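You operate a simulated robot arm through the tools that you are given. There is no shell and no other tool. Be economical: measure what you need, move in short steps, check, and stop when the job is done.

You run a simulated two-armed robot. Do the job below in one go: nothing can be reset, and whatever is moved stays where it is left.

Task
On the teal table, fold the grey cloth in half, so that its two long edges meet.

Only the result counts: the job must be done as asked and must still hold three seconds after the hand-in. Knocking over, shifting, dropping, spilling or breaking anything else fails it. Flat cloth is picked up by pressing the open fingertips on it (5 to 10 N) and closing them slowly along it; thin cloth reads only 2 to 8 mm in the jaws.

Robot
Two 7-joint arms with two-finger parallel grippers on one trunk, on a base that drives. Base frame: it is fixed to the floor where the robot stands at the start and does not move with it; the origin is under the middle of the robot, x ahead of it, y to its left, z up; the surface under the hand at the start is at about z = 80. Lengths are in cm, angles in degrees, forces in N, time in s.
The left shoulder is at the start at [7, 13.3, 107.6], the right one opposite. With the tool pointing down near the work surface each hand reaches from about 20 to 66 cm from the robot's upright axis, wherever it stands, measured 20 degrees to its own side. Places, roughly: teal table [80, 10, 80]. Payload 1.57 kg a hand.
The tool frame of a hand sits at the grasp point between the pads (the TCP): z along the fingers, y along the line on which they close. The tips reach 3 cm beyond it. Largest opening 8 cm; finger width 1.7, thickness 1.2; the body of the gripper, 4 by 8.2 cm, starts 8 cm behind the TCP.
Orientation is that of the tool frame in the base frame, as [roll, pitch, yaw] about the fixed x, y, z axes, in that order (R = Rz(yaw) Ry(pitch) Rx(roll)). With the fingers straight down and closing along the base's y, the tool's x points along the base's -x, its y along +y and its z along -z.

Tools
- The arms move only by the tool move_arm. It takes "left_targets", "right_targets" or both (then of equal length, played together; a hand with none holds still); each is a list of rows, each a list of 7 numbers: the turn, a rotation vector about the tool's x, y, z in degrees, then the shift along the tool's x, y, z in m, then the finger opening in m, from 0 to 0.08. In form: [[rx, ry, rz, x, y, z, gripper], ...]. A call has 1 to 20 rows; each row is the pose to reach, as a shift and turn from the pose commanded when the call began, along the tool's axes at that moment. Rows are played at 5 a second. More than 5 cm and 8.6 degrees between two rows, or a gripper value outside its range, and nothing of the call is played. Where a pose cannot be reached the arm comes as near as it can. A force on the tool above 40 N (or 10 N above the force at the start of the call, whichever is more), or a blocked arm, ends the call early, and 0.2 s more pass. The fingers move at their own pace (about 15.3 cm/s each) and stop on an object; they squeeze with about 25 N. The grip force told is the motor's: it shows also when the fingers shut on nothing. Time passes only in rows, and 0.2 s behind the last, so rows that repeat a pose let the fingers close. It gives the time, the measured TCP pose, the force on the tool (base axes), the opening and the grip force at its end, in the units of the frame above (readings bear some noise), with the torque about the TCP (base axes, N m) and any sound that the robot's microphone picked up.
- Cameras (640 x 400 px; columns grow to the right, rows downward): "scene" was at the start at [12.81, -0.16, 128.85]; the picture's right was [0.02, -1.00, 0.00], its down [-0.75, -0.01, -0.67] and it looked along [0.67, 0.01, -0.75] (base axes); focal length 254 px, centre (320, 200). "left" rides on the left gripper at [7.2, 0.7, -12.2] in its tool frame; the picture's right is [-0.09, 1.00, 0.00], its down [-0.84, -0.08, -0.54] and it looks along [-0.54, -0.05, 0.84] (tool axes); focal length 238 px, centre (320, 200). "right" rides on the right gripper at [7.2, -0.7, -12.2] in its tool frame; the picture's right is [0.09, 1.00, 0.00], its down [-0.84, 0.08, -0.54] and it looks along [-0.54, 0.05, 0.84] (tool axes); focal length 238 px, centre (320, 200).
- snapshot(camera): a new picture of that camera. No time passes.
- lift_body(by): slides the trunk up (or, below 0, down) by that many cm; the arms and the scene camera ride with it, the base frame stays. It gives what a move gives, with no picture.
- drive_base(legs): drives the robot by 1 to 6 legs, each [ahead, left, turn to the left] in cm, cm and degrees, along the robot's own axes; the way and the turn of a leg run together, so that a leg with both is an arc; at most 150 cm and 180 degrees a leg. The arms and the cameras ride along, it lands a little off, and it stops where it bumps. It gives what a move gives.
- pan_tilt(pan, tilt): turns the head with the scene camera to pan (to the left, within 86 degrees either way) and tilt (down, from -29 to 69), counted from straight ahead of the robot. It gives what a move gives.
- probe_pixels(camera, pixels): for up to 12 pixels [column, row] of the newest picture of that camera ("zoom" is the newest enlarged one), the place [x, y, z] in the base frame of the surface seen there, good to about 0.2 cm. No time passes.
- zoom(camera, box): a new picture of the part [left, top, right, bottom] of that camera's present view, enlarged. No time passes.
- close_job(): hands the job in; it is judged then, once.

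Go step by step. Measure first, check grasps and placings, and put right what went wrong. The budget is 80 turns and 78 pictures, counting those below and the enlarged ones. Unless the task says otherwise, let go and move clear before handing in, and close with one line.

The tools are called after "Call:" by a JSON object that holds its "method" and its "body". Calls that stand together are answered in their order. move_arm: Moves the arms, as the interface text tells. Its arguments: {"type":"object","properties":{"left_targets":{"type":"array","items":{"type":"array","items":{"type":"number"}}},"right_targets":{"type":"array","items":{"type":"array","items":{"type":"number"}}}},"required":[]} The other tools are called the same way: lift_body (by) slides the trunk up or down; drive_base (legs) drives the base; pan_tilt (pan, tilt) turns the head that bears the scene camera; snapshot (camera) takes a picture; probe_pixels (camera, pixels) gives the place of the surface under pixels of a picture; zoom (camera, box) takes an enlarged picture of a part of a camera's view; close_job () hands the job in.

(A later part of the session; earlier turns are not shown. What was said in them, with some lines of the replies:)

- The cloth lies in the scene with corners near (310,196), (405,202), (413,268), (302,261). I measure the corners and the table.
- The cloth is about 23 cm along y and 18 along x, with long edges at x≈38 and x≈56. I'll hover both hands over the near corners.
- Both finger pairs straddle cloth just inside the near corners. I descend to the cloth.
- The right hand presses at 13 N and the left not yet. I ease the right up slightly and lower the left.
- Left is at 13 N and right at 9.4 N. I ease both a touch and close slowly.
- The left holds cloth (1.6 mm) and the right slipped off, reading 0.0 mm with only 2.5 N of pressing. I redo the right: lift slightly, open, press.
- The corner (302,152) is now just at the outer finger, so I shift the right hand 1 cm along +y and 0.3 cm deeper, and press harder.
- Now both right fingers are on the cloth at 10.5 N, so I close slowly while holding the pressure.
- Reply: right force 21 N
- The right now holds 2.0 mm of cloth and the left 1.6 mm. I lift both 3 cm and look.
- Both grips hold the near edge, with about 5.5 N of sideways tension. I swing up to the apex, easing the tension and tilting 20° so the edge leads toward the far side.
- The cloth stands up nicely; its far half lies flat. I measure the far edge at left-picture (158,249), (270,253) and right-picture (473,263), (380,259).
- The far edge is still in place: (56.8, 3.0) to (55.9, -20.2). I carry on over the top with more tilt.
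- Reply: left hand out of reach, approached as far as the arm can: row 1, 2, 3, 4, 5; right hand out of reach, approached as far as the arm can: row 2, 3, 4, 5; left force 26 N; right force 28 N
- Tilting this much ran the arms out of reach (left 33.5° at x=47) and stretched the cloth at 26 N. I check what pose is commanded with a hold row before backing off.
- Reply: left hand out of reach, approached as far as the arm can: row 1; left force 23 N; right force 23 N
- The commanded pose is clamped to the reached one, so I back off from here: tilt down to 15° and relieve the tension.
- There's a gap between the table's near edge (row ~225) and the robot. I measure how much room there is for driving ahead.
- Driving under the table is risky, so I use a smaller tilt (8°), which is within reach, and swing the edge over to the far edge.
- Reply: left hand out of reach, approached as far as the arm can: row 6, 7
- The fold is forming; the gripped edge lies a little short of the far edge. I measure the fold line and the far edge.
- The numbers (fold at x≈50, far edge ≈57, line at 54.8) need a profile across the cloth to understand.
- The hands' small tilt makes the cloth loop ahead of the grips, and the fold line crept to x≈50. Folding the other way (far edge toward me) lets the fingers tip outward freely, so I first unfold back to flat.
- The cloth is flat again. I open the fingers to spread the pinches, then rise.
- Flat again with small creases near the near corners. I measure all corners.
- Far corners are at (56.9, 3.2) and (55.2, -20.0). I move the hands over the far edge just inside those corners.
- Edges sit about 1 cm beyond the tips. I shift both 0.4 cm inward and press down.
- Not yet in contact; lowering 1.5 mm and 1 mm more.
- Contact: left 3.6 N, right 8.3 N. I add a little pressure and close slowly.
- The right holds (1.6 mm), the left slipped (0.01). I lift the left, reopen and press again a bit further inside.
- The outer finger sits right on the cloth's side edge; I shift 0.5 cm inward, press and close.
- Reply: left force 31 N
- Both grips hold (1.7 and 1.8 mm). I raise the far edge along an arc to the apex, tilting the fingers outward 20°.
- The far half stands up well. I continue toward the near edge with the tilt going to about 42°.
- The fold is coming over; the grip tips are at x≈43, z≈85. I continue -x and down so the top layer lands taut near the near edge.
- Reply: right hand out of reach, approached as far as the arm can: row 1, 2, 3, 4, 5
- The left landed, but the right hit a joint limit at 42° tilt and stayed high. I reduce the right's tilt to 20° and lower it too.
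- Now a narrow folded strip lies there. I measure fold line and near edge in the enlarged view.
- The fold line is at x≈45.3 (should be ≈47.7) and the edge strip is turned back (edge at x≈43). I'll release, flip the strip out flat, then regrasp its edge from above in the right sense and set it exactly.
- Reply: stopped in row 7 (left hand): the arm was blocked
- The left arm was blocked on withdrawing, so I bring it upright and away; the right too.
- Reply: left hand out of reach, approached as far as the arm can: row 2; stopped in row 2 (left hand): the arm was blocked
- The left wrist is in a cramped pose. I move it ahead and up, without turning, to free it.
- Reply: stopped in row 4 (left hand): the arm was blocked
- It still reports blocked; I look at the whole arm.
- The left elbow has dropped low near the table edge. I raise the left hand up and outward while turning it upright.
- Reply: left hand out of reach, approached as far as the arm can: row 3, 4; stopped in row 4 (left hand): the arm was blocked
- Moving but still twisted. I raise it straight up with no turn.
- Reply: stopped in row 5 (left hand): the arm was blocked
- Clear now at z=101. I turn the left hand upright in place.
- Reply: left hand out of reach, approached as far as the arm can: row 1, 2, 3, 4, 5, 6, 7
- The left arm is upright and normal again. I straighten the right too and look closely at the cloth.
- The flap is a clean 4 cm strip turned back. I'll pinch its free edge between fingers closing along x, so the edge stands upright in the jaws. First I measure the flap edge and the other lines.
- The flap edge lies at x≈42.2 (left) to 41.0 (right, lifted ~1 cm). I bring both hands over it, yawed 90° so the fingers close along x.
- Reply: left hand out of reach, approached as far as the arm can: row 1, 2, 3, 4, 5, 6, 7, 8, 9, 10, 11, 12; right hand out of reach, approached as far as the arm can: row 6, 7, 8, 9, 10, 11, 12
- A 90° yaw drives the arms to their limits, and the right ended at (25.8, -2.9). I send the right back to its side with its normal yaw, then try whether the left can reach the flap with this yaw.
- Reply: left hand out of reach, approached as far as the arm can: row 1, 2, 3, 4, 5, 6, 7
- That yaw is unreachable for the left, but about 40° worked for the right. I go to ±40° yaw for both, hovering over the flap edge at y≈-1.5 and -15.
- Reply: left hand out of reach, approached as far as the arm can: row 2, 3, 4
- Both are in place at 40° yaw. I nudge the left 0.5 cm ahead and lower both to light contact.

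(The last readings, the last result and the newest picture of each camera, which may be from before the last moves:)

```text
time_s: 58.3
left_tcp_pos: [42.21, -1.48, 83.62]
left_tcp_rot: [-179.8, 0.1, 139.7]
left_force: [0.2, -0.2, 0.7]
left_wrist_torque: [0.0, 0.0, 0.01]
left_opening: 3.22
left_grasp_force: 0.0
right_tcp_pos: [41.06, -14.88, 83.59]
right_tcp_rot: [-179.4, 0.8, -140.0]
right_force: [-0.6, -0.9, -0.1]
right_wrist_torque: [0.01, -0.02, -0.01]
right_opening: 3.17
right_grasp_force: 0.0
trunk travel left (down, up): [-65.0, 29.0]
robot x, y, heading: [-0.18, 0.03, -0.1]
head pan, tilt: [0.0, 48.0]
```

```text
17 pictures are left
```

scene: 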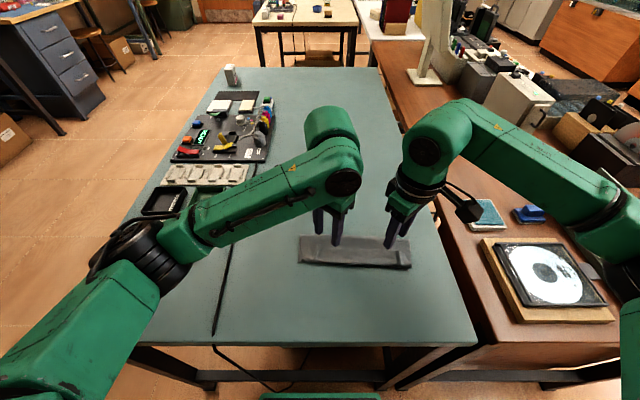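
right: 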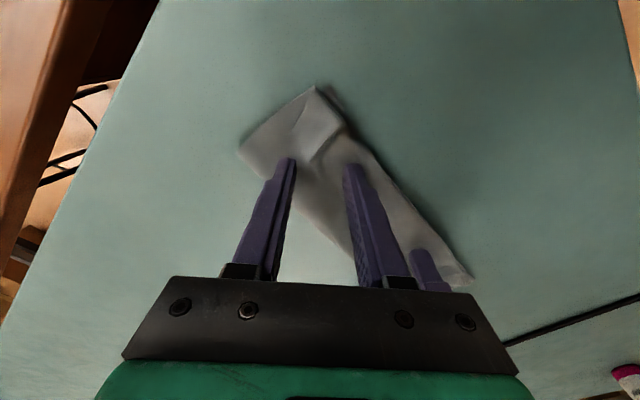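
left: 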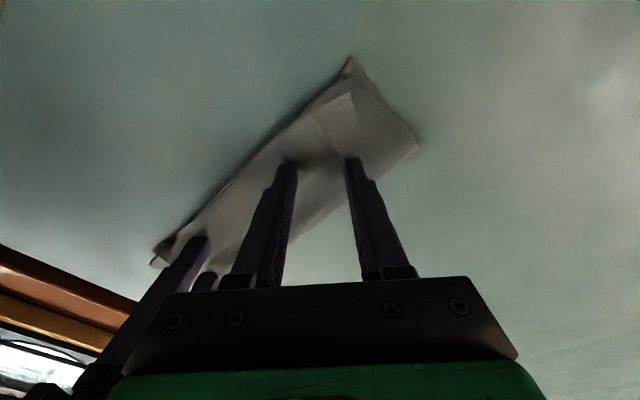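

Both straddle the flap edge with no force yet. I lower 2.5 mm and close slowly.

Call:
{"method": "move_arm", "body": {"left_targets": [[0, 0, 0, 0, 0, 0.0015, 0.032], [0, 0, 0, 0, 0, 0.0028, 0.032], [0, 0, 0, 0, 0, 0.0028, 0.028], [0, 0, 0, 0, 0, 0.0028, 0.024], [0, 0, 0, 0, 0, 0.0028, 0.02], [0, 0, 0, 0, 0, 0.0028, 0.016], [0, 0, 0, 0, 0, 0.0028, 0.012], [0, 0, 0, 0, 0, 0.0028, 0.008], [0, 0, 0, 0, 0, 0.0028, 0.004], [0, 0, 0, 0, 0, 0.0028, 0], [0, 0, 0, 0, 0, 0.0028, 0]], "right_targets": [[0, 0, 0, 0, 0, 0.0015, 0.032], [0, 0, 0, 0, 0, 0.0025, 0.032], [0, 0, 0, 0, 0, 0.0025, 0.028], [0, 0, 0, 0, 0, 0.0025, 0.024], [0, 0, 0, 0, 0, 0.0025, 0.02], [0, 0, 0, 0, 0, 0.0025, 0.016], [0, 0, 0, 0, 0, 0.0025, 0.012], [0, 0, 0, 0, 0, 0.0025, 0.008], [0, 0, 0, 0, 0, 0.0025, 0.004], [0, 0, 0, 0, 0, 0.0025, 0], [0, 0, 0, 0, 0, 0.0025, 0]]}}

Call:
{"method": "zoom", "body": {"camera": "scene", "box": [280, 200, 430, 290]}}

```text
time_s: 60.7
left_tcp_pos: [42.12, -1.39, 83.25]
left_tcp_rot: [-179.8, 0.1, 139.7]
left_force: [-1.5, -1.2, 0.6]
left_wrist_torque: [-0.02, -0.01, 0.02]
left_opening: 0.13
left_grasp_force: 23.1
right_tcp_pos: [41.13, -14.96, 83.32]
right_tcp_rot: [-179.5, 0.7, -139.9]
right_force: [-0.2, 0.5, 0.3]
right_wrist_torque: [0.02, 0.01, 0.01]
right_opening: 0.16
right_grasp_force: 23.1
trunk travel left (down, up): [-65.0, 29.0]
robot x, y, heading: [0.16, 0.09, 0.1]
head pan, tilt: [0.0, 48.0]
```

```text
4.27 times, centred on (355, 245) of scene
```

zoom: 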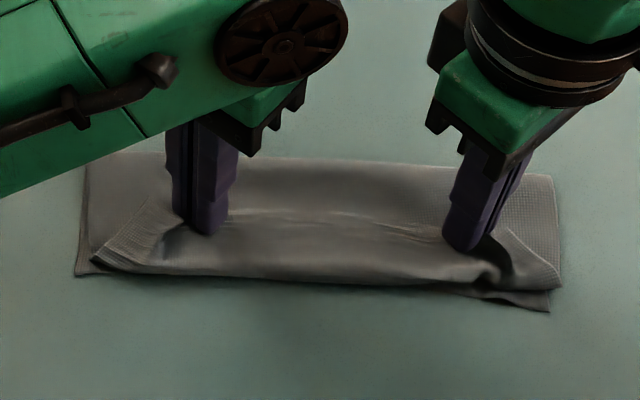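

Both jaws hold cloth (1.3 and 1.6 mm). I lift 4 cm while going a little +x to see what is held.

Call:
{"method": "move_arm", "body": {"left_targets": [[0, 0, 0, 0, 0, -0.013, 0], [0, 0, 0, 0, 0, -0.026, 0], [0, 0, 0, -0.0076, 0.0065, -0.04, 0], [0, 0, 0, -0.0076, 0.0065, -0.04, 0]], "right_targets": [[0, 0, 0, 0, 0, -0.013, 0], [0, 0, 0, 0, 0, -0.026, 0], [0, 0, 0, -0.0076, -0.0065, -0.04, 0], [0, 0, 0, -0.0076, -0.0065, -0.04, 0]]}}

Call:
{"method": "zoom", "body": {"camera": "scene", "box": [280, 190, 430, 280]}}

Call:
{"method": "snapshot", "body": {"camera": "left"}}

```text
time_s: 61.7
left_tcp_pos: [43.12, -1.47, 87.37]
left_tcp_rot: [-179.8, -0.1, 139.7]
left_force: [-0.2, -0.3, 0.2]
left_wrist_torque: [-0.01, 0.0, 0.03]
left_opening: 0.13
left_grasp_force: 23.8
right_tcp_pos: [41.95, -14.93, 87.39]
right_tcp_rot: [-179.3, 0.8, -140.1]
right_force: [0.8, 0.5, -0.9]
right_wrist_torque: [0.03, -0.04, 0.0]
right_opening: 0.14
right_grasp_force: 23.7
trunk travel left (down, up): [-65.0, 29.0]
robot x, y, heading: [0.04, -0.08, -0.0]
head pan, tilt: [0.0, 48.0]
```

```text
4.27 times, centred on (355, 235) of scene
```

zoom: 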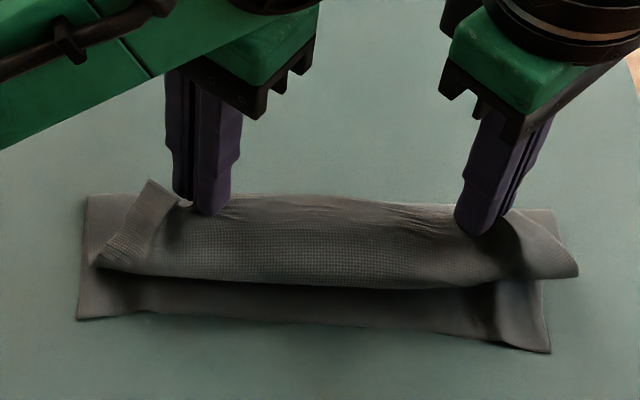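

```text
14 pictures are left
```

left: 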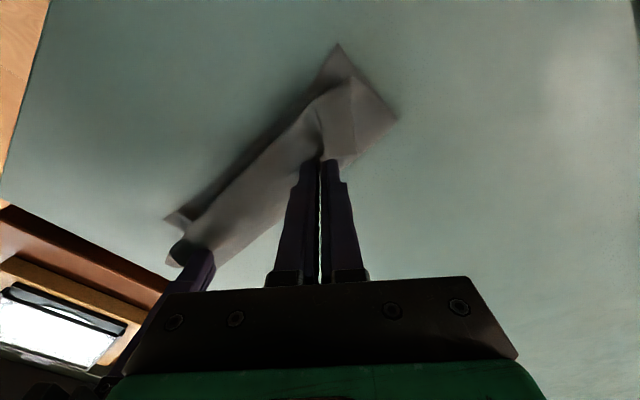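

The flap edge is held just right, standing in the jaws with its belly to the near side. I raise it to the apex to re-lay the lower half, then come over with a gradual 22° tilt.

Call:
{"method": "move_arm", "body": {"left_targets": [[0, 0, 0, -0.0114, 0.0097, -0.015, 0], [0, 0, 0, -0.0229, 0.0194, -0.03, 0], [0, 0, 0, -0.035, 0.0298, -0.038, 0], [0, 0, 0, -0.035, 0.0298, -0.038, 0], [0, 0, 0, -0.035, 0.0298, -0.038, 0], [-3.9, -4.6, 0, -0.0237, 0.02, -0.036, 0], [-7.8, -9.2, 0, -0.0114, 0.0097, -0.028, 0], [-11.6, -13.7, 0, 0.0008, -0.0006, -0.018, 0], [-14.2, -16.8, 0, 0.0107, -0.0091, -0.006, 0], [-14.2, -16.8, 0, 0.0107, -0.0091, -0.006, 0]], "right_targets": [[0, 0, 0, -0.0114, -0.0097, -0.015, 0], [0, 0, 0, -0.0229, -0.0194, -0.03, 0], [0, 0, 0, -0.035, -0.0298, -0.038, 0], [0, 0, 0, -0.035, -0.0298, -0.038, 0], [0, 0, 0, -0.035, -0.0298, -0.038, 0], [3.9, -4.6, 0, -0.0237, -0.02, -0.036, 0], [7.8, -9.2, 0, -0.0114, -0.0097, -0.028, 0], [11.6, -13.7, 0, 0.0008, 0.0006, -0.018, 0], [14.2, -16.8, 0, 0.0107, 0.0091, -0.006, 0], [14.2, -16.8, 0, 0.0107, 0.0091, -0.006, 0]]}}

Call:
{"method": "zoom", "body": {"camera": "scene", "box": [270, 190, 430, 290]}}

```text
time_s: 63.9
left_tcp_pos: [41.81, -1.55, 87.81]
left_tcp_rot: [165.4, 16.5, 137.6]
left_force: [-0.4, 0.2, -0.1]
left_wrist_torque: [-0.01, 0.0, 0.02]
left_opening: 0.16
left_grasp_force: 23.8
right_tcp_pos: [40.61, -15.04, 87.77]
right_tcp_rot: [-164.8, 17.4, -137.7]
right_force: [0.6, -1.3, 0.3]
right_wrist_torque: [0.06, 0.02, 0.02]
right_opening: 0.12
right_grasp_force: 23.6
right hand out of reach, approached as far as the arm can: row 1, 2, 3, 4, 5, 6
trunk travel left (down, up): [-65.0, 29.0]
robot x, y, heading: [0.37, -0.18, -0.2]
head pan, tilt: [0.0, 48.0]
```

```text
4.00 times, centred on (350, 240) of scene
```

zoom: 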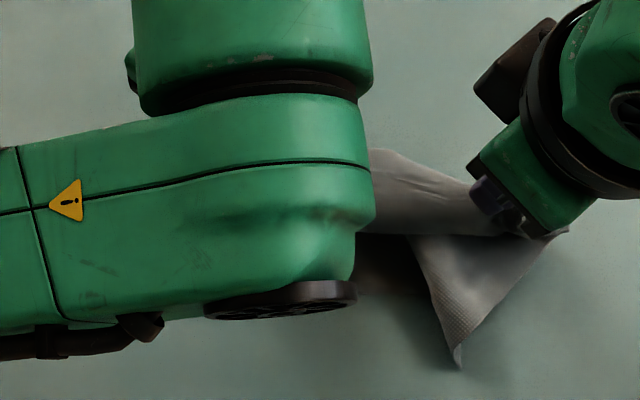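

The right corner droops to the near side as wanted. I carry on -x and down to lay the edge on the near edge.

Call:
{"method": "move_arm", "body": {"left_targets": [[0, 0, 0, 0.0092, -0.0078, 0.0005, 0], [0, 0, 0, 0.0184, -0.0156, 0.001, 0], [0, 0, 0, 0.0299, -0.0254, 0.0089, 0], [0, 0, 0, 0.0377, -0.032, 0.021, 0], [0, 0, 0, 0.0377, -0.032, 0.021, 0]], "right_targets": [[0, 0, 0, 0.0092, 0.0078, 0.0005, 0], [0, 0, 0, 0.0185, 0.0155, 0.001, 0], [0, 0, 0, 0.0279, 0.0234, 0.01, 0], [0, 0, 0, 0.035, 0.0294, 0.0225, 0], [0, 0, 0, 0.035, 0.0294, 0.0225, 0]]}}

Call:
{"method": "zoom", "body": {"camera": "scene", "box": [270, 190, 430, 290]}}

Call:
{"method": "snapshot", "body": {"camera": "right"}}

```text
time_s: 65.1
left_tcp_pos: [37.89, -1.4, 84.06]
left_tcp_rot: [165.6, 16.6, 137.6]
left_force: [0.1, -0.3, -0.6]
left_wrist_torque: [0.01, -0.01, 0.0]
left_opening: 0.14
left_grasp_force: 23.5
right_tcp_pos: [37.17, -14.9, 84.08]
right_tcp_rot: [-164.9, 17.3, -137.7]
right_force: [-0.1, -0.6, -0.4]
right_wrist_torque: [0.03, 0.01, 0.02]
right_opening: 0.16
right_grasp_force: 23.3
trunk travel left (down, up): [-65.0, 29.0]
robot x, y, heading: [-0.04, 0.06, 0.0]
head pan, tilt: [0.0, 48.0]
```

```text
4.00 times, centred on (350, 240) of scene
```

zoom: 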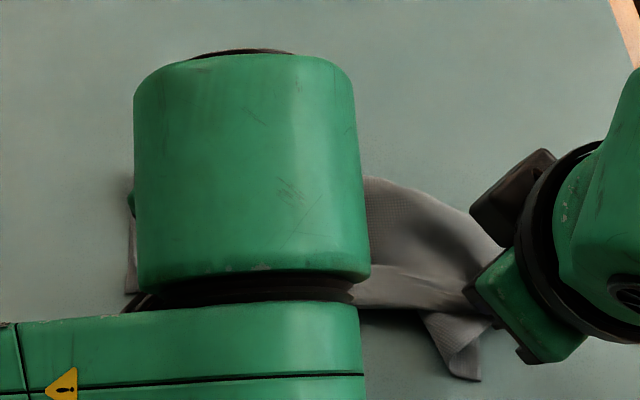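

```text
11 pictures are left
```

right: 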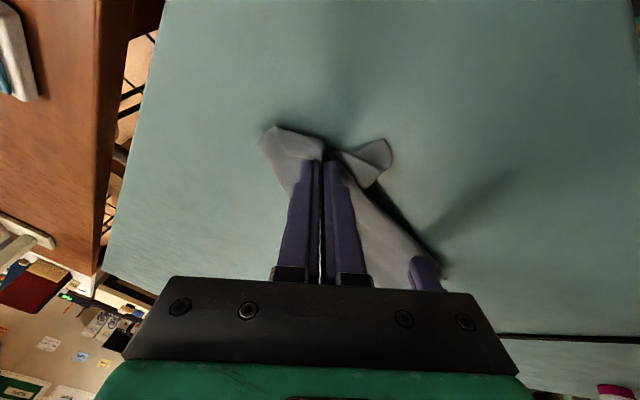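

Edges are down over the near side, but the right end looks twisted. I release, withdraw up and apart, and look.

Call:
{"method": "move_arm", "body": {"left_targets": [[0, 0, 0, 0, 0, 0, 0.01], [0, 0, 0, 0, 0, 0, 0.03], [0, 0, 0, 0, 0, -0.01, 0.03], [0, 0, 0, 0, 0, -0.03, 0.03], [0, 0, 0, -0.02, 0.015, -0.06, 0.03], [0, 0, 0, 0.005, 0.045, -0.075, 0.03], [0, 0, 0, 0.03, 0.075, -0.085, 0.03], [0, 0, 0, 0.055, 0.105, -0.085, 0.03], [0, 0, 0, 0.074, 0.133, -0.085, 0.03]], "right_targets": [[0, 0, 0, 0, 0, 0, 0.01], [0, 0, 0, 0, 0, 0, 0.03], [0, 0, 0, 0, 0, -0.01, 0.03], [0, 0, 0, 0, 0, -0.03, 0.03], [0, 0, 0, -0.02, -0.015, -0.06, 0.03], [0, 0, 0, -0.005, -0.035, -0.075, 0.03], [0, 0, 0, 0.01, -0.055, -0.085, 0.03], [0, 0, 0, 0.025, -0.075, -0.085, 0.03], [0, 0, 0, 0.041, -0.096, -0.085, 0.03]]}}

Call:
{"method": "zoom", "body": {"camera": "scene", "box": [270, 190, 430, 290]}}

```text
time_s: 67.1
left_tcp_pos: [38.89, 7.95, 91.12]
left_tcp_rot: [167.4, 18.1, 137.2]
left_force: [0.0, 0.8, 0.1]
left_wrist_torque: [-0.06, 0.04, -0.04]
left_opening: 3.02
left_grasp_force: 0.1
left hand out of reach, approached as far as the arm can: row 7, 8, 9
right_tcp_pos: [36.44, -22.16, 92.85]
right_tcp_rot: [-166.6, 18.7, -141.3]
right_force: [0.0, 1.1, -0.2]
right_wrist_torque: [-0.04, 0.01, 0.0]
right_opening: 3.02
right_grasp_force: 0.0
right hand out of reach, approached as far as the arm can: row 8, 9
trunk travel left (down, up): [-65.0, 29.0]
robot x, y, heading: [-0.33, 0.26, -0.3]
head pan, tilt: [0.0, 48.0]
```

```text
4.00 times, centred on (350, 240) of scene
```

zoom: 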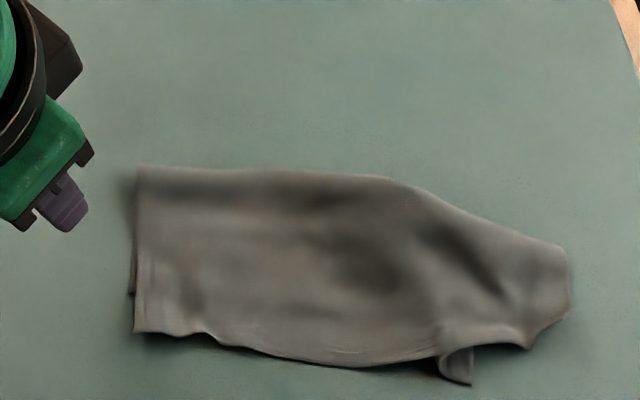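

The left half is laid well; the right end is skewed. I measure outlines in this zoom.

Call:
{"method": "probe_pixels", "body": {"camera": "zoom", "pixels": [[142, 170], [300, 175], [400, 185], [480, 215], [562, 250], [566, 315], [530, 346], [480, 345], [465, 380], [400, 360], [300, 355], [138, 328]]}}

Call:
{"method": "snapshot", "body": {"camera": "right"}}

```text
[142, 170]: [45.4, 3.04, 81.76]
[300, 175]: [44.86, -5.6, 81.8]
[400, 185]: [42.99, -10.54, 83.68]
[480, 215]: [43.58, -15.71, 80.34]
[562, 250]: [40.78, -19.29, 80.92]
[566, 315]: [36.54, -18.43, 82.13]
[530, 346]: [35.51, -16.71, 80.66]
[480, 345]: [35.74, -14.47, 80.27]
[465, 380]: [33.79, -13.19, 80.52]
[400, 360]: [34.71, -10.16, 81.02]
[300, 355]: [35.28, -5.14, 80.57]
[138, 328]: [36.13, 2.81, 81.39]
```

```text
9 pictures are left
```

right: 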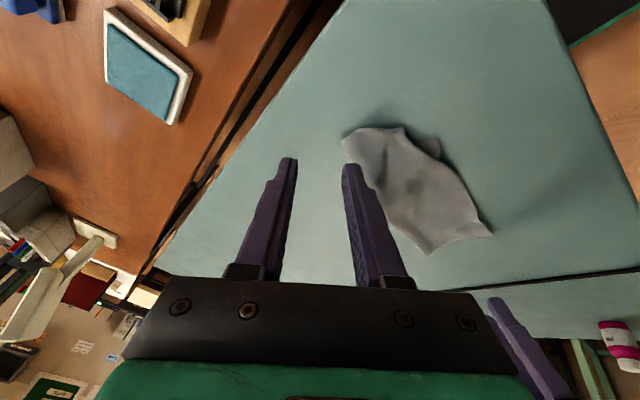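

The upper edge now lies past the near edge (x≈35–36), face-down side up, so it can be gripped from above in the right sense. I return both hands to normal yaw, the right hovering over the skewed corner (33.8, -13.2).

Call:
{"method": "move_arm", "body": {"left_targets": [[1.1, 3, -5.7, 0, 0, -0.01, 0.02], [2.2, 6, -11.4, 0, -0.005, -0.01, 0.02], [3.3, 9, -17, -0.002, -0.012, -0.01, 0.02], [4.5, 12, -22.7, -0.003, -0.02, -0.007, 0.02], [5.6, 15, -28.4, -0.004, -0.03, -0.004, 0.02], [6.7, 18, -34, -0.005, -0.04, -0.002, 0.02], [7.8, 21.1, -39.8, -0.006, -0.0466, 0.0016, 0.02], [7.8, 21.1, -39.8, -0.006, -0.0466, 0.0016, 0.02]], "right_targets": [[-1.1, 3, 5.7, -0.007, 0.014, 0, 0.02], [-2.2, 6, 11.4, -0.014, 0.028, 0, 0.02], [-3.3, 9, 17, -0.022, 0.042, 0.005, 0.02], [-4.5, 12, 22.7, -0.029, 0.056, 0.01, 0.02], [-5.6, 15, 28.4, -0.036, 0.07, 0.02, 0.02], [-6.7, 18, 34, -0.043, 0.084, 0.03, 0.02], [-7.8, 21.1, 39.8, -0.0506, 0.0973, 0.0427, 0.02], [-7.8, 21.1, 39.8, -0.0506, 0.0973, 0.0427, 0.02]]}}

Call:
{"method": "snapshot", "body": {"camera": "right"}}

```text
time_s: 68.9
left_tcp_pos: [36.28, 3.79, 90.2]
left_tcp_rot: [-179.6, -0.1, -180.0]
left_force: [-0.1, -0.4, 0.4]
left_wrist_torque: [0.01, -0.05, 0.0]
left_opening: 2.01
left_grasp_force: 0.0
right_tcp_pos: [36.45, -11.32, 88.25]
right_tcp_rot: [177.5, 0.7, 176.7]
right_force: [0.8, -0.6, 0.2]
right_wrist_torque: [0.01, -0.02, -0.01]
right_opening: 1.97
right_grasp_force: 0.0
trunk travel left (down, up): [-65.0, 29.0]
robot x, y, heading: [-0.21, -0.17, -0.1]
head pan, tilt: [0.0, 48.0]
```

```text
8 pictures are left
```

right: 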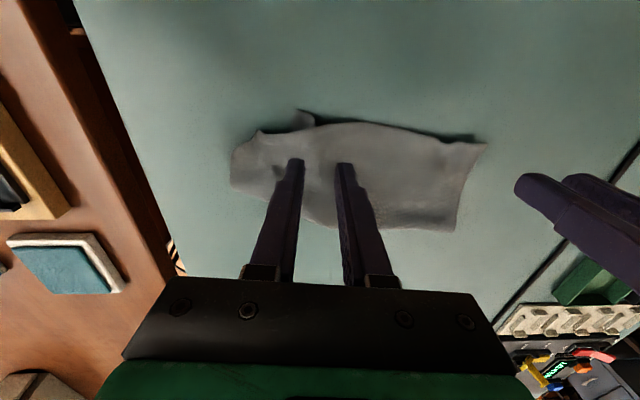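

I take one enlargement of the right end to see which layer is which.

Call:
{"method": "zoom", "body": {"camera": "right", "box": [215, 95, 375, 195]}}

Call:
{"method": "probe_pixels", "body": {"camera": "zoom", "pixels": [[335, 60], [395, 100], [170, 145], [70, 220], [70, 360], [260, 190], [420, 125], [240, 330], [560, 120]]}}

```text
4.00 times, centred on (295, 145) of right
```

zoom: 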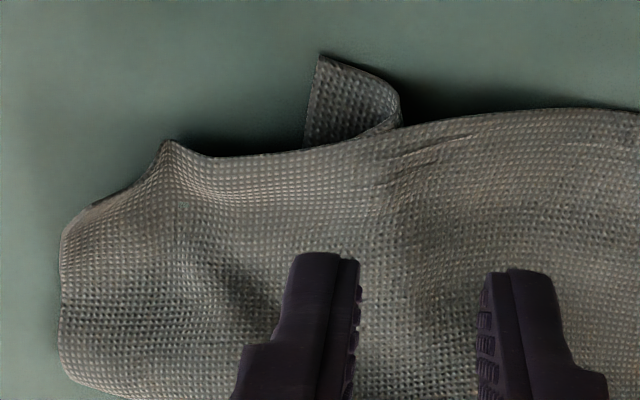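

```text
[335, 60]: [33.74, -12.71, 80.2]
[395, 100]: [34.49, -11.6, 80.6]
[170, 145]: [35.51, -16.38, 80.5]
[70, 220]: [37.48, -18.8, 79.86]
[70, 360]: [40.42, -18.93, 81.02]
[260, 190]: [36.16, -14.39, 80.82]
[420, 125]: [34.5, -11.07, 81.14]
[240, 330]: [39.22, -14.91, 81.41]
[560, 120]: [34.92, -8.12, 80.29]
```

The tab at (33.7, -12.7) looks like the top-right corner tucked underneath. I'll take it with the right hand, and the upper left overhang at (36.6, 0.8) with the left; first go down close to both.

Call:
{"method": "move_arm", "body": {"left_targets": [[0, 0, 0, -0.002, -0.015, 0.02, 0.022], [0, 0, 0, -0.004, -0.03, 0.04, 0.022], [0, 0, 0, -0.004, -0.03, 0.057, 0.022], [0, 0, 0, -0.004, -0.03, 0.067, 0.022], [0, 0, 0, -0.004, -0.03, 0.069, 0.022]], "right_targets": [[1, 0, -1.5, 0.012, -0.005, 0.005, 0.012], [2, 0, -3, 0.0225, -0.0108, 0.015, 0.012], [2.5, 0, -3.3, 0.0225, -0.0108, 0.035, 0.012], [2.5, 0, -3.3, 0.0225, -0.0108, 0.047, 0.012], [2.5, 0, -3.3, 0.0225, -0.0108, 0.0495, 0.012]]}}

Call:
{"method": "snapshot", "body": {"camera": "right"}}

```text
time_s: 70.1
left_tcp_pos: [36.7, 0.75, 83.25]
left_tcp_rot: [-179.8, -0.2, -180.0]
left_force: [-0.2, -0.1, -0.6]
left_wrist_torque: [0.01, 0.03, -0.01]
left_opening: 2.21
left_grasp_force: 0.0
right_tcp_pos: [34.24, -12.1, 83.35]
right_tcp_rot: [-179.9, 0.7, -180.0]
right_force: [0.5, 0.2, 0.0]
right_wrist_torque: [0.03, 0.04, 0.0]
right_opening: 1.21
right_grasp_force: 0.0
trunk travel left (down, up): [-65.0, 29.0]
robot x, y, heading: [-0.12, 0.29, -0.1]
head pan, tilt: [0.0, 48.0]
```

```text
6 pictures are left
```

right: 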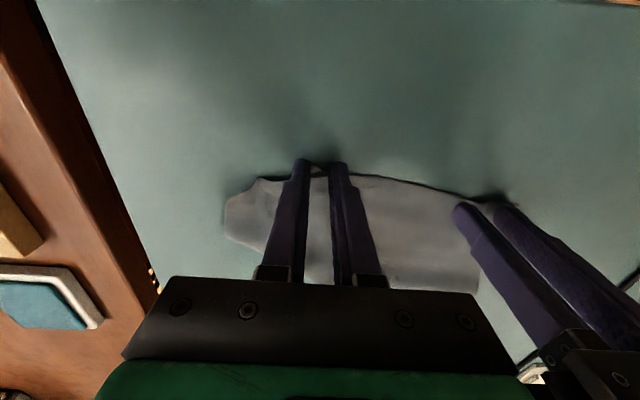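

Fingers are on the tab and on the left overhang. I press about 2 mm and close slowly.

Call:
{"method": "move_arm", "body": {"left_targets": [[0, 0, 0, 0, 0, 0.001, 0.022], [0, 0, 0, 0, 0, 0.0022, 0.022], [0, 0, 0, 0, 0, 0.0024, 0.019], [0, 0, 0, 0, 0, 0.0024, 0.016], [0, 0, 0, 0, 0, 0.0024, 0.013], [0, 0, 0, 0, 0, 0.0024, 0.01], [0, 0, 0, 0, 0, 0.0024, 0.007], [0, 0, 0, 0, 0, 0.0024, 0.004], [0, 0, 0, 0, 0, 0.0024, 0], [0, 0, 0, 0, 0, 0.0024, 0]], "right_targets": [[0, 0, 0, 0, 0, 0.001, 0.012], [0, 0, 0, 0, 0, 0.0025, 0.012], [0, 0, 0, 0, 0, 0.003, 0.012], [0, 0, 0, 0, 0, 0.003, 0.01], [0, 0, 0, 0, 0, 0.003, 0.008], [0, 0, 0, 0, 0, 0.003, 0.006], [0, 0, 0, 0, 0, 0.003, 0.004], [0, 0, 0, 0, 0, 0.003, 0.002], [0, 0, 0, 0, 0, 0.003, 0], [0, 0, 0, 0, 0, 0.003, 0]]}}

```text
time_s: 72.3
left_tcp_pos: [36.58, 0.68, 83.13]
left_tcp_rot: [-179.7, 0.0, 180.0]
left_force: [0.1, -3.6, 2.9]
left_wrist_torque: [-0.12, 0.03, 0.01]
left_opening: 0.14
left_grasp_force: 23.7
right_tcp_pos: [34.29, -11.99, 83.12]
right_tcp_rot: [-180.0, 0.9, 179.8]
right_force: [1.0, 1.3, 18.0]
right_wrist_torque: [0.08, -0.18, 0.0]
right_opening: 0.01
right_grasp_force: 21.0
trunk travel left (down, up): [-65.0, 29.0]
robot x, y, heading: [-0.02, 0.05, 0.1]
head pan, tilt: [0.0, 48.0]
```

Left holds (1.4 mm); the right closed empty but presses on the tab at 18 N. I use this to drag the tucked corner out to the right.

Call:
{"method": "move_arm", "body": {"right_targets": [[0, 0, 0, 0.003, -0.004, 0, 0], [0, 0, 0, 0.005, -0.01, 0, 0], [0, 0, 0, 0.007, -0.018, 0, 0], [0, 0, 0, 0.008, -0.026, 0, 0], [0, 0, 0, 0.008, -0.034, 0, 0], [0, 0, 0, 0.008, -0.042, 0, 0], [0, 0, 0, 0.007, -0.05, 0, 0], [0, 0, 0, 0.006, -0.056, 0, 0]]}}

Call:
{"method": "zoom", "body": {"camera": "right", "box": [220, 95, 500, 270]}}

```text
time_s: 74.1
left_tcp_pos: [36.69, 0.7, 83.07]
left_tcp_rot: [-179.7, 0.1, 180.0]
left_force: [-0.3, 2.3, 6.7]
left_wrist_torque: [0.02, 0.03, 0.04]
left_opening: 0.18
left_grasp_force: 24.3
right_tcp_pos: [33.47, -17.7, 83.03]
right_tcp_rot: [-179.8, 0.8, -180.0]
right_force: [-0.9, 1.2, 7.0]
right_wrist_torque: [0.06, -0.06, 0.01]
right_opening: 0.01
right_grasp_force: 21.4
trunk travel left (down, up): [-65.0, 29.0]
robot x, y, heading: [0.05, 0.24, -0.1]
head pan, tilt: [0.0, 48.0]
```

```text
2.29 times, centred on (360, 182) of right
```

zoom: 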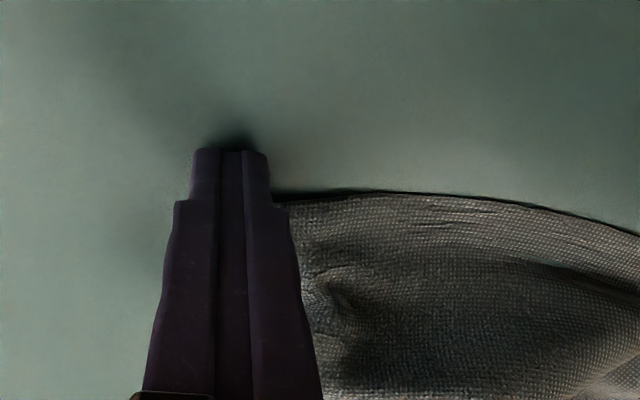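

The tab seems pulled out: the edge runs straight to the finger. I probe around it.

Call:
{"method": "probe_pixels", "body": {"camera": "zoom", "pixels": [[290, 196], [310, 200], [400, 200], [500, 206], [620, 240], [320, 280], [320, 330], [180, 260], [150, 350], [340, 380]]}}

```text
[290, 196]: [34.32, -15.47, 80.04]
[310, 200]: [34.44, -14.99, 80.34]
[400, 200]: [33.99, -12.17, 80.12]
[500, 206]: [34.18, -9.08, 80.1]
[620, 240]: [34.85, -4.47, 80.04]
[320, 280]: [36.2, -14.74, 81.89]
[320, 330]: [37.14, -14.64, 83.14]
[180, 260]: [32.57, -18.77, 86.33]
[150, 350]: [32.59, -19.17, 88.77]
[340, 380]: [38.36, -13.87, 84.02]
```

The edge is now straight at x≈34.2 out to y≈-16. I lift the right, open, set it over that edge at (35.0, -14.6), press and close.

Call:
{"method": "move_arm", "body": {"right_targets": [[0, 0, 0, 0, 0, -0.015, 0], [0, 0, 0, -0.008, 0.015, -0.02, 0.024], [0, 0, 0, -0.0155, 0.03, -0.02, 0.024], [0, 0, 0, -0.0155, 0.03, -0.01, 0.024], [0, 0, 0, -0.0155, 0.03, -0.002, 0.024], [0, 0, 0, -0.0155, 0.03, 0, 0.024], [0, 0, 0, -0.0155, 0.03, 0, 0.024], [0, 0, 0, -0.0155, 0.03, 0, 0.021], [0, 0, 0, -0.0155, 0.03, 0, 0.018], [0, 0, 0, -0.0155, 0.03, 0, 0.015], [0, 0, 0, -0.0155, 0.03, 0, 0.012], [0, 0, 0, -0.0155, 0.03, 0, 0.009], [0, 0, 0, -0.0155, 0.03, 0, 0.006], [0, 0, 0, -0.0155, 0.03, 0, 0.003], [0, 0, 0, -0.0155, 0.03, 0, 0], [0, 0, 0, -0.0155, 0.03, 0, 0]]}}

```text
time_s: 77.5
left_tcp_pos: [36.64, 0.69, 83.13]
left_tcp_rot: [-179.7, 0.0, 180.0]
left_force: [1.2, -4.0, 7.8]
left_wrist_torque: [-0.07, -0.01, -0.07]
left_opening: 0.18
left_grasp_force: 23.3
right_tcp_pos: [35.17, -14.57, 83.06]
right_tcp_rot: [-180.0, 0.8, 179.9]
right_force: [0.8, 2.9, 10.6]
right_wrist_torque: [0.02, -0.02, -0.01]
right_opening: 0.22
right_grasp_force: 23.6
trunk travel left (down, up): [-65.0, 29.0]
robot x, y, heading: [-0.39, 0.19, -0.2]
head pan, tilt: [0.0, 48.0]
```

Both hold (1.8 and 2.2 mm). I lift both to the apex to re-lay the lower half and look.

Call:
{"method": "move_arm", "body": {"left_targets": [[0, 0, 0, -0.005, 0, -0.02, 0], [0, 0, 0, -0.02, 0, -0.04, 0], [0, 0, 0, -0.04, -0.001, -0.06, 0], [0, 0, 0, -0.065, -0.002, -0.075, 0], [0, 0, 0, -0.09, -0.003, -0.081, 0], [0, 0, 0, -0.104, -0.003, -0.081, 0], [0, 0, 0, -0.104, -0.003, -0.081, 0], [0, 0, 0, -0.104, -0.003, -0.081, 0]], "right_targets": [[0, 0, 0, -0.005, 0, -0.02, 0], [0, 0, 0, -0.02, -0.002, -0.04, 0], [0, 0, 0, -0.04, -0.004, -0.06, 0], [0, 0, 0, -0.066, -0.006, -0.075, 0], [0, 0, 0, -0.092, -0.008, -0.081, 0], [0, 0, 0, -0.108, -0.01, -0.081, 0], [0, 0, 0, -0.108, -0.01, -0.081, 0], [0, 0, 0, -0.108, -0.01, -0.081, 0]]}}

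Call:
{"method": "snapshot", "body": {"camera": "right"}}

```text
time_s: 79.3
left_tcp_pos: [47.12, 0.5, 91.15]
left_tcp_rot: [-179.6, -0.2, 179.9]
left_force: [-2.1, -16.9, 0.4]
left_wrist_torque: [-0.57, 0.03, -0.08]
left_opening: 0.19
left_grasp_force: 23.2
right_tcp_pos: [45.99, -15.76, 91.29]
right_tcp_rot: [-180.0, 0.8, 179.9]
right_force: [1.5, 17.1, 0.5]
right_wrist_torque: [0.52, -0.04, 0.02]
right_opening: 0.24
right_grasp_force: 24.1
trunk travel left (down, up): [-65.0, 29.0]
robot x, y, heading: [-0.11, -0.0, -0.5]
head pan, tilt: [0.0, 48.0]
```

```text
4 pictures are left
```

right: 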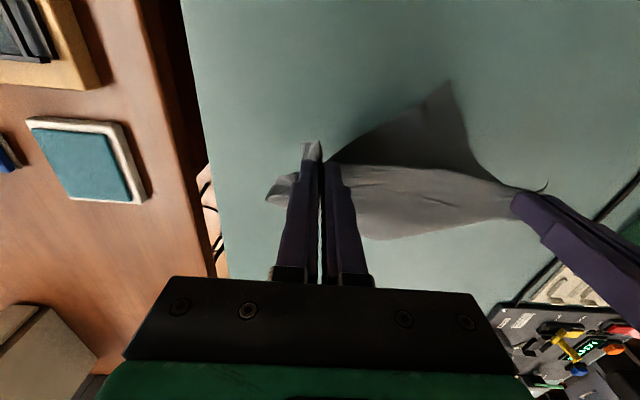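

The picture shows the right jaw actually holds both right corners together (tab was the lower corner); the lower near-left corner is at (448,85). That still serves the fold: I measure that corner and then lay both hands down along the arc.

Call:
{"method": "probe_pixels", "body": {"camera": "right", "pixels": [[446, 86], [462, 125], [400, 115], [440, 130], [485, 172], [370, 238], [430, 232], [278, 195], [310, 148]]}}

```text
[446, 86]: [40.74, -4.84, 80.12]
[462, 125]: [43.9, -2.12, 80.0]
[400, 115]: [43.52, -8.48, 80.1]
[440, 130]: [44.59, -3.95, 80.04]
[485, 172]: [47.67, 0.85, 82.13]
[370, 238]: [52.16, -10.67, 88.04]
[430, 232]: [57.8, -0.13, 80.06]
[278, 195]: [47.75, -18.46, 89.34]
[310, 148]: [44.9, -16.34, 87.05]
```

The lower near-left corner has been dragged to (40.7, -4.8). New plan: bring the left hand's corner onto it and pinch both layers there too, so each hand holds two matching corners; then hang and lay it. I shift both hands right and lower.

Call:
{"method": "move_arm", "body": {"left_targets": [[0, 0, 0, 0.009, -0.013, 0.002, 0], [0, 0, 0, 0.018, -0.026, 0.006, 0], [0, 0, 0, 0.028, -0.04, 0.015, 0], [0, 0, 0, 0.04, -0.055, 0.028, 0], [0, 0, 0, 0.052, -0.067, 0.04, 0], [0, 0, 0, 0.052, -0.067, 0.04, 0]], "right_targets": [[0, 0, 0, 0.008, -0.011, 0.002, 0], [0, 0, 0, 0.016, -0.022, 0.006, 0], [0, 0, 0, 0.026, -0.034, 0.015, 0], [0, 0, 0, 0.036, -0.047, 0.035, 0], [0, 0, 0, 0.045, -0.057, 0.058, 0], [0, 0, 0, 0.045, -0.057, 0.058, 0]]}}

Call:
{"method": "snapshot", "body": {"camera": "left"}}

```text
time_s: 80.7
left_tcp_pos: [41.9, -6.17, 87.19]
left_tcp_rot: [-179.7, -0.1, -179.9]
left_force: [0.3, -1.2, -1.0]
left_wrist_torque: [-0.09, 0.0, 0.02]
left_opening: 0.19
left_grasp_force: 23.8
right_tcp_pos: [41.42, -21.43, 85.44]
right_tcp_rot: [-179.8, 0.7, 179.9]
right_force: [0.2, 1.0, 0.0]
right_wrist_torque: [0.12, 0.01, 0.02]
right_opening: 0.23
right_grasp_force: 23.9
trunk travel left (down, up): [-65.0, 29.0]
robot x, y, heading: [0.07, 0.16, -0.0]
head pan, tilt: [0.0, 48.0]
```

```text
3 pictures are left
```

left: 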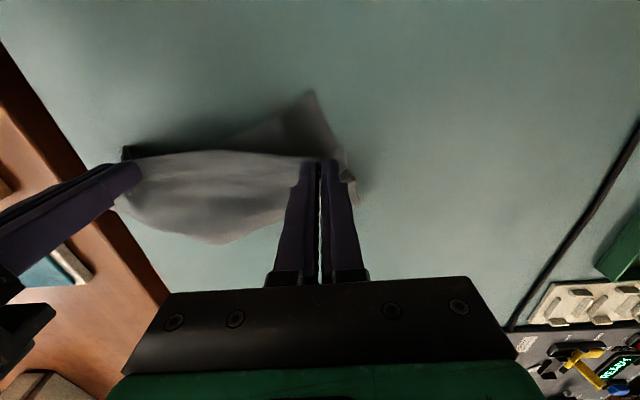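

Call:
{"method": "probe_pixels", "body": {"camera": "left", "pixels": [[314, 95], [300, 103], [328, 125], [340, 150], [250, 125], [200, 148], [358, 200], [345, 180], [310, 130], [124, 152], [220, 242], [340, 160]]}}

```text
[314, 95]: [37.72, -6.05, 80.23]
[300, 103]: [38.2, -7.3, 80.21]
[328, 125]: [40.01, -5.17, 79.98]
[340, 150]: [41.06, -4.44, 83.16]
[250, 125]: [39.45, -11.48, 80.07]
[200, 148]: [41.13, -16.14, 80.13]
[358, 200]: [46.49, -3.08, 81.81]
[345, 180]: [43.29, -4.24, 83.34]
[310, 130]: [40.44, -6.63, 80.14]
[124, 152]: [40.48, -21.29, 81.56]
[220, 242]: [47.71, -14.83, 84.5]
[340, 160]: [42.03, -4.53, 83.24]
```

The lower near-left corner is at (37.7, -6.05) with its edge running nearly straight to the right jaw. I lay the left's corner onto it, open, press, and pinch both layers.

Call:
{"method": "move_arm", "body": {"left_targets": [[0, 0, 0, 0.015, -0.008, 0.003, 0], [0, 0, 0, 0.028, -0.016, 0.012, 0], [0, 0, 0, 0.033, -0.02, 0.024, 0], [0, 0, 0, 0.033, -0.02, 0.036, 0], [0, 0, 0, 0.033, -0.02, 0.039, 0.008], [0, 0, 0, 0.033, -0.02, 0.039, 0.016], [0, 0, 0, 0.033, -0.02, 0.037, 0.026], [0, 0, 0, 0.033, -0.02, 0.037, 0.026], [0, 0, 0, 0.033, -0.02, 0.04, 0.026], [0, 0, 0, 0.033, -0.02, 0.0418, 0.026], [0, 0, 0, 0.033, -0.02, 0.0418, 0.026]]}}

Call:
{"method": "zoom", "body": {"camera": "left", "box": [100, 80, 420, 280]}}

```text
time_s: 83.1
left_tcp_pos: [38.64, -8.24, 83.15]
left_tcp_rot: [-179.7, 0.0, 180.0]
left_force: [1.4, 0.2, 12.4]
left_wrist_torque: [0.2, -0.05, -0.04]
left_opening: 2.61
left_grasp_force: 0.3
right_tcp_pos: [41.34, -21.33, 85.46]
right_tcp_rot: [-179.9, 0.7, 179.9]
right_force: [-0.1, 0.2, -0.9]
right_wrist_torque: [0.0, 0.01, 0.01]
right_opening: 0.22
right_grasp_force: 23.3
trunk travel left (down, up): [-65.0, 29.0]
robot x, y, heading: [0.01, 0.33, -0.2]
head pan, tilt: [0.0, 48.0]
```

```text
2.00 times, centred on (260, 180) of left
```

zoom: 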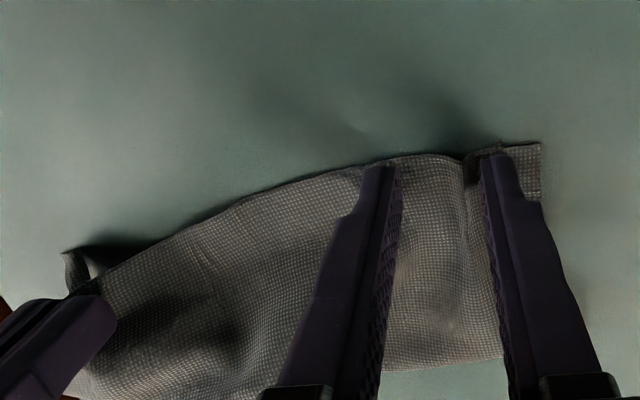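

The two edges now coincide well at the left. I press at 12 N and close slowly to pinch both layers.

Call:
{"method": "probe_pixels", "body": {"camera": "zoom", "pixels": [[535, 150], [500, 152], [430, 160], [350, 178], [250, 205], [150, 250], [535, 195], [440, 365], [75, 258]]}}

Call:
{"method": "move_arm", "body": {"left_targets": [[0, 0, 0, 0, 0, 0.0002, 0.023], [0, 0, 0, 0, 0, 0.0004, 0.02], [0, 0, 0, 0, 0, 0.0004, 0.017], [0, 0, 0, 0, 0, 0.0004, 0.014], [0, 0, 0, 0, 0, 0.0004, 0.011], [0, 0, 0, 0, 0, 0.0004, 0.008], [0, 0, 0, 0, 0, 0.0004, 0.005], [0, 0, 0, 0, 0, 0.0004, 0.002], [0, 0, 0, 0, 0, 0.0004, 0], [0, 0, 0, 0, 0, 0.0004, 0]]}}

```text
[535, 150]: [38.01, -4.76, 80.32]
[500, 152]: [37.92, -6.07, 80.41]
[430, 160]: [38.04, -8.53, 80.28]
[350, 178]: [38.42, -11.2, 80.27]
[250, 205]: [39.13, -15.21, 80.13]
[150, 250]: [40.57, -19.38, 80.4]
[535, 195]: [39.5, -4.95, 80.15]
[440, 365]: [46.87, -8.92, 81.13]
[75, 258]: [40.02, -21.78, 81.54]
```

```text
time_s: 85.3
left_tcp_pos: [38.5, -8.3, 83.13]
left_tcp_rot: [-179.6, 0.1, 179.9]
left_force: [2.1, 1.4, 26.8]
left_wrist_torque: [0.17, -0.09, 0.01]
left_opening: 0.28
left_grasp_force: 24.6
right_tcp_pos: [41.3, -21.37, 85.49]
right_tcp_rot: [-179.9, 0.8, 179.9]
right_force: [0.6, 1.0, -0.4]
right_wrist_torque: [0.01, 0.02, -0.04]
right_opening: 0.25
right_grasp_force: 23.6
trunk travel left (down, up): [-65.0, 29.0]
robot x, y, heading: [-0.3, 0.19, -0.3]
head pan, tilt: [0.0, 48.0]
```

The left now reads 2.8 mm, so both layers are pinched. I lift both hands to let the doubled cloth hang, spread gently.

Call:
{"method": "move_arm", "body": {"left_targets": [[0, 0, 0, -0.005, 0.004, -0.02, 0], [0, 0, 0, -0.02, 0.012, -0.04, 0], [0, 0, 0, -0.038, 0.02, -0.06, 0], [0, 0, 0, -0.056, 0.03, -0.078, 0], [0, 0, 0, -0.07, 0.038, -0.088, 0], [0, 0, 0, -0.075, 0.041, -0.09, 0], [0, 0, 0, -0.075, 0.041, -0.09, 0], [0, 0, 0, -0.075, 0.041, -0.09, 0]], "right_targets": [[0, 0, 0, 0, 0.003, -0.005, 0], [0, 0, 0, -0.01, 0.006, -0.02, 0], [0, 0, 0, -0.02, 0.01, -0.04, 0], [0, 0, 0, -0.035, 0.013, -0.055, 0], [0, 0, 0, -0.045, 0.015, -0.063, 0], [0, 0, 0, -0.047, 0.015, -0.066, 0], [0, 0, 0, -0.047, 0.015, -0.066, 0], [0, 0, 0, -0.047, 0.015, -0.066, 0]]}}

```text
time_s: 87.1
left_tcp_pos: [46.1, -4.31, 92.05]
left_tcp_rot: [-179.1, 0.0, 179.8]
left_force: [0.2, -35.0, 0.6]
left_wrist_torque: [-1.11, 0.04, -0.16]
left_opening: 0.32
left_grasp_force: 24.5
right_tcp_pos: [46.05, -19.61, 92.27]
right_tcp_rot: [179.8, 0.6, -179.8]
right_force: [-0.2, 35.3, -0.8]
right_wrist_torque: [1.11, 0.01, 0.19]
right_opening: 0.33
right_grasp_force: 24.1
trunk travel left (down, up): [-65.0, 29.0]
robot x, y, heading: [-0.16, -0.17, 0.1]
head pan, tilt: [0.0, 48.0]
```

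Tension is 35 N, so I ease the hands 0.7 cm together, then lower along an arc toward -x so the fold trails on the far side and lies flat.

Call:
{"method": "move_arm", "body": {"left_targets": [[0, 0, 0, 0, -0.002, 0, 0], [0, 0, 0, 0.003, -0.004, 0.002, 0], [0, 0, 0, 0.015, -0.004, 0.007, 0], [0, 0, 0, 0.027, -0.004, 0.014, 0], [0, 0, 0, 0.039, -0.004, 0.024, 0], [0, 0, 0, 0.05, -0.004, 0.036, 0], [0, 0, 0, 0.06, -0.004, 0.048, 0], [0, 0, 0, 0.069, -0.004, 0.06, 0], [0, 0, 0, 0.076, -0.004, 0.072, 0], [0, 0, 0, 0.081, -0.004, 0.081, 0], [0, 0, 0, 0.086, -0.004, 0.086, 0], [0, 0, 0, 0.086, -0.004, 0.086, 0]], "right_targets": [[0, 0, 0, 0, 0.001, 0, 0], [0, 0, 0, 0.003, 0.003, 0.002, 0], [0, 0, 0, 0.015, 0.003, 0.007, 0], [0, 0, 0, 0.027, 0.003, 0.014, 0], [0, 0, 0, 0.039, 0.003, 0.024, 0], [0, 0, 0, 0.05, 0.003, 0.036, 0], [0, 0, 0, 0.06, 0.003, 0.048, 0], [0, 0, 0, 0.069, 0.003, 0.06, 0], [0, 0, 0, 0.076, 0.003, 0.072, 0], [0, 0, 0, 0.081, 0.003, 0.081, 0], [0, 0, 0, 0.086, 0.003, 0.086, 0], [0, 0, 0, 0.086, 0.003, 0.086, 0]]}}

Call:
{"method": "snapshot", "body": {"camera": "left"}}

```text
time_s: 89.7
left_tcp_pos: [37.55, -4.68, 83.35]
left_tcp_rot: [-179.6, -0.2, 179.9]
left_force: [-0.2, -22.8, -0.2]
left_wrist_torque: [-0.65, 0.02, -0.12]
left_opening: 0.29
left_grasp_force: 24.3
right_tcp_pos: [37.52, -19.66, 83.41]
right_tcp_rot: [179.9, 0.6, -180.0]
right_force: [-1.1, 20.9, -0.4]
right_wrist_torque: [0.67, 0.01, 0.1]
right_opening: 0.22
right_grasp_force: 23.8
trunk travel left (down, up): [-65.0, 29.0]
robot x, y, heading: [0.02, -0.04, -0.4]
head pan, tilt: [0.0, 48.0]
```

```text
1 pictures are left
```

left: 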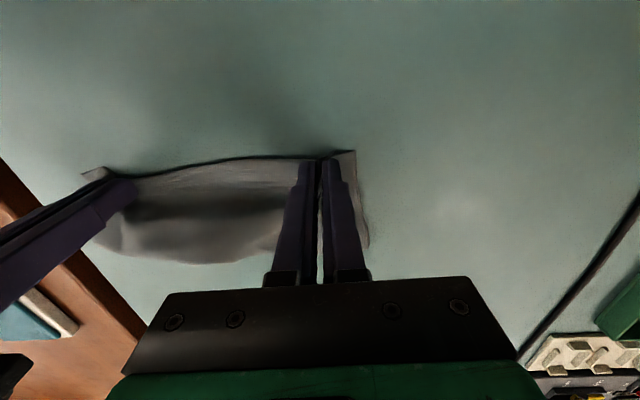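

The doubled cloth lies flat with its edges together near x≈37 and the fold on the far side. I probe the outline, ease the tension and open the fingers wide to spread the pinches, then rise.

Call:
{"method": "probe_pixels", "body": {"camera": "left", "pixels": [[120, 245], [210, 260], [270, 250], [366, 244], [352, 154], [290, 160], [220, 160], [140, 175], [90, 175], [200, 210], [220, 165]]}}

Call:
{"method": "move_arm", "body": {"left_targets": [[0, 0, 0, 0, -0.004, 0.001, 0], [0, 0, 0, 0, -0.004, 0.001, 0.01], [0, 0, 0, 0, -0.002, 0.001, 0.02], [0, 0, 0, 0, 0, 0.001, 0.03], [0, 0, 0, 0, 0, -0.004, 0.03], [0, 0, 0, 0, 0, -0.02, 0.03], [0, 0, 0, 0, 0, -0.05, 0.03], [0, 0, 0, 0, 0.02, -0.08, 0.03], [0, 0, 0, 0, 0.06, -0.09, 0.03], [0, 0, 0, 0, 0.1, -0.1, 0.03], [0, 0, 0, 0, 0.14, -0.1, 0.03]], "right_targets": [[0, 0, 0, 0, 0.004, 0.001, 0], [0, 0, 0, 0, 0.004, 0.001, 0.01], [0, 0, 0, 0, 0.002, 0.001, 0.02], [0, 0, 0, 0, 0, 0.001, 0.03], [0, 0, 0, 0, 0, -0.004, 0.03], [0, 0, 0, 0, 0, -0.02, 0.03], [0, 0, 0, 0, 0, -0.05, 0.03], [0, 0, 0, 0, -0.02, -0.08, 0.03], [0, 0, 0, 0, -0.05, -0.09, 0.03], [0, 0, 0, 0, -0.08, -0.1, 0.03], [0, 0, 0, 0, -0.1, -0.1, 0.03]]}}

```text
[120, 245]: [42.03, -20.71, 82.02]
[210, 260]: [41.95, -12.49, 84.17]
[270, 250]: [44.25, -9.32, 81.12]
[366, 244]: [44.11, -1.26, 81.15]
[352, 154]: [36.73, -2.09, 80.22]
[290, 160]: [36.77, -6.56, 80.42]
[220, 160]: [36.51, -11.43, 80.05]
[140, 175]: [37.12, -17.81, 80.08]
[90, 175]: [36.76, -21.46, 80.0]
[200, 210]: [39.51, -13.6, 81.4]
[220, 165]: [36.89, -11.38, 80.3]
```

```text
time_s: 92.1
left_tcp_pos: [37.5, 9.71, 93.33]
left_tcp_rot: [-179.7, -0.2, 180.0]
left_force: [-0.5, 0.4, 0.2]
left_wrist_torque: [0.02, -0.02, -0.04]
left_opening: 2.97
left_grasp_force: 0.1
right_tcp_pos: [37.37, -29.53, 93.5]
right_tcp_rot: [-179.9, 0.7, -180.0]
right_force: [0.0, 0.1, -0.3]
right_wrist_torque: [0.01, -0.02, 0.03]
right_opening: 2.99
right_grasp_force: 0.0
trunk travel left (down, up): [-65.0, 29.0]
robot x, y, heading: [0.18, 0.23, -0.2]
head pan, tilt: [0.0, 48.0]
```

Both are released. I move the left arm clear and use the last picture on the cloth.

Call:
{"method": "move_arm", "body": {"left_targets": [[0, 0, 0, 0, 0.03, -0.02, 0.03], [0, 0, 0, 0, 0.06, -0.04, 0.03], [0, 0, 0, 0, 0.09, -0.05, 0.03], [0, 0, 0, 0, 0.12, -0.05, 0.03], [0, 0, 0, 0, 0.15, -0.05, 0.03]]}}

Call:
{"method": "zoom", "body": {"camera": "scene", "box": [285, 200, 445, 300]}}

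```text
time_s: 93.3
left_tcp_pos: [37.72, 24.47, 98.15]
left_tcp_rot: [-179.7, 0.0, 179.9]
left_force: [-0.5, -1.2, -0.2]
left_wrist_torque: [-0.02, 0.02, -0.01]
left_opening: 2.98
left_grasp_force: 0.0
right_tcp_pos: [37.29, -29.6, 93.5]
right_tcp_rot: [-180.0, 0.9, 179.9]
right_force: [0.4, 0.0, -0.3]
right_wrist_torque: [-0.02, 0.01, 0.03]
right_opening: 2.99
right_grasp_force: 0.1
trunk travel left (down, up): [-65.0, 29.0]
robot x, y, heading: [0.36, 0.24, 0.2]
head pan, tilt: [0.0, 48.0]
```

```text
4.00 times, centred on (365, 250) of scene
```

zoom: 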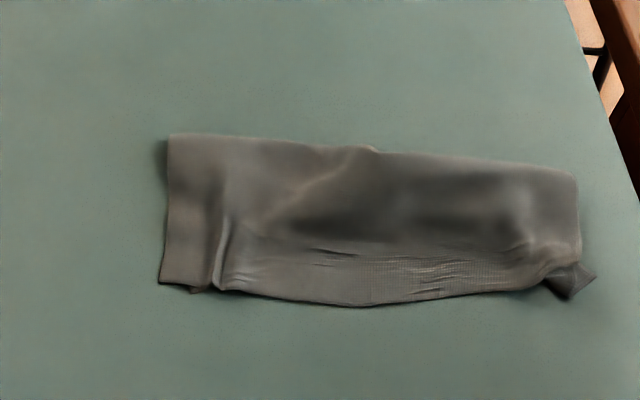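

The cloth is folded with both long edges together at the near side; only the right corner at (575,280) looks a bit crumpled. I measure it.

Call:
{"method": "probe_pixels", "body": {"camera": "zoom", "pixels": [[172, 138], [370, 150], [572, 175], [578, 240], [592, 276], [570, 297], [545, 285], [520, 285], [350, 303], [215, 285], [165, 280], [555, 260]]}}

```text
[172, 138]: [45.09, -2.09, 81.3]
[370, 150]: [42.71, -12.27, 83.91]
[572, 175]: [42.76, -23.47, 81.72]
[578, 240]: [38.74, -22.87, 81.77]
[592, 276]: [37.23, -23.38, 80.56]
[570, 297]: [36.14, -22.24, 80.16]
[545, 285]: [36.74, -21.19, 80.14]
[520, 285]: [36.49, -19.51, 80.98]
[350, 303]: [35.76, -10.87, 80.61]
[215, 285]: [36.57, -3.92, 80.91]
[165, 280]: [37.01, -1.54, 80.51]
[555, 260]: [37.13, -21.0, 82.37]
```

Call:
{"method": "close_job", "body": {}}

```text
The job is handed in.
```

I folded the grey cloth in half on the teal table with its two long edges together on the near side, then let go, moved both hands clear and handed it in. It isn't perfectly neat: the right corner is slightly crumpled (about 1–2 cm), and the fold still bulges about 3–4 cm high in the middle.
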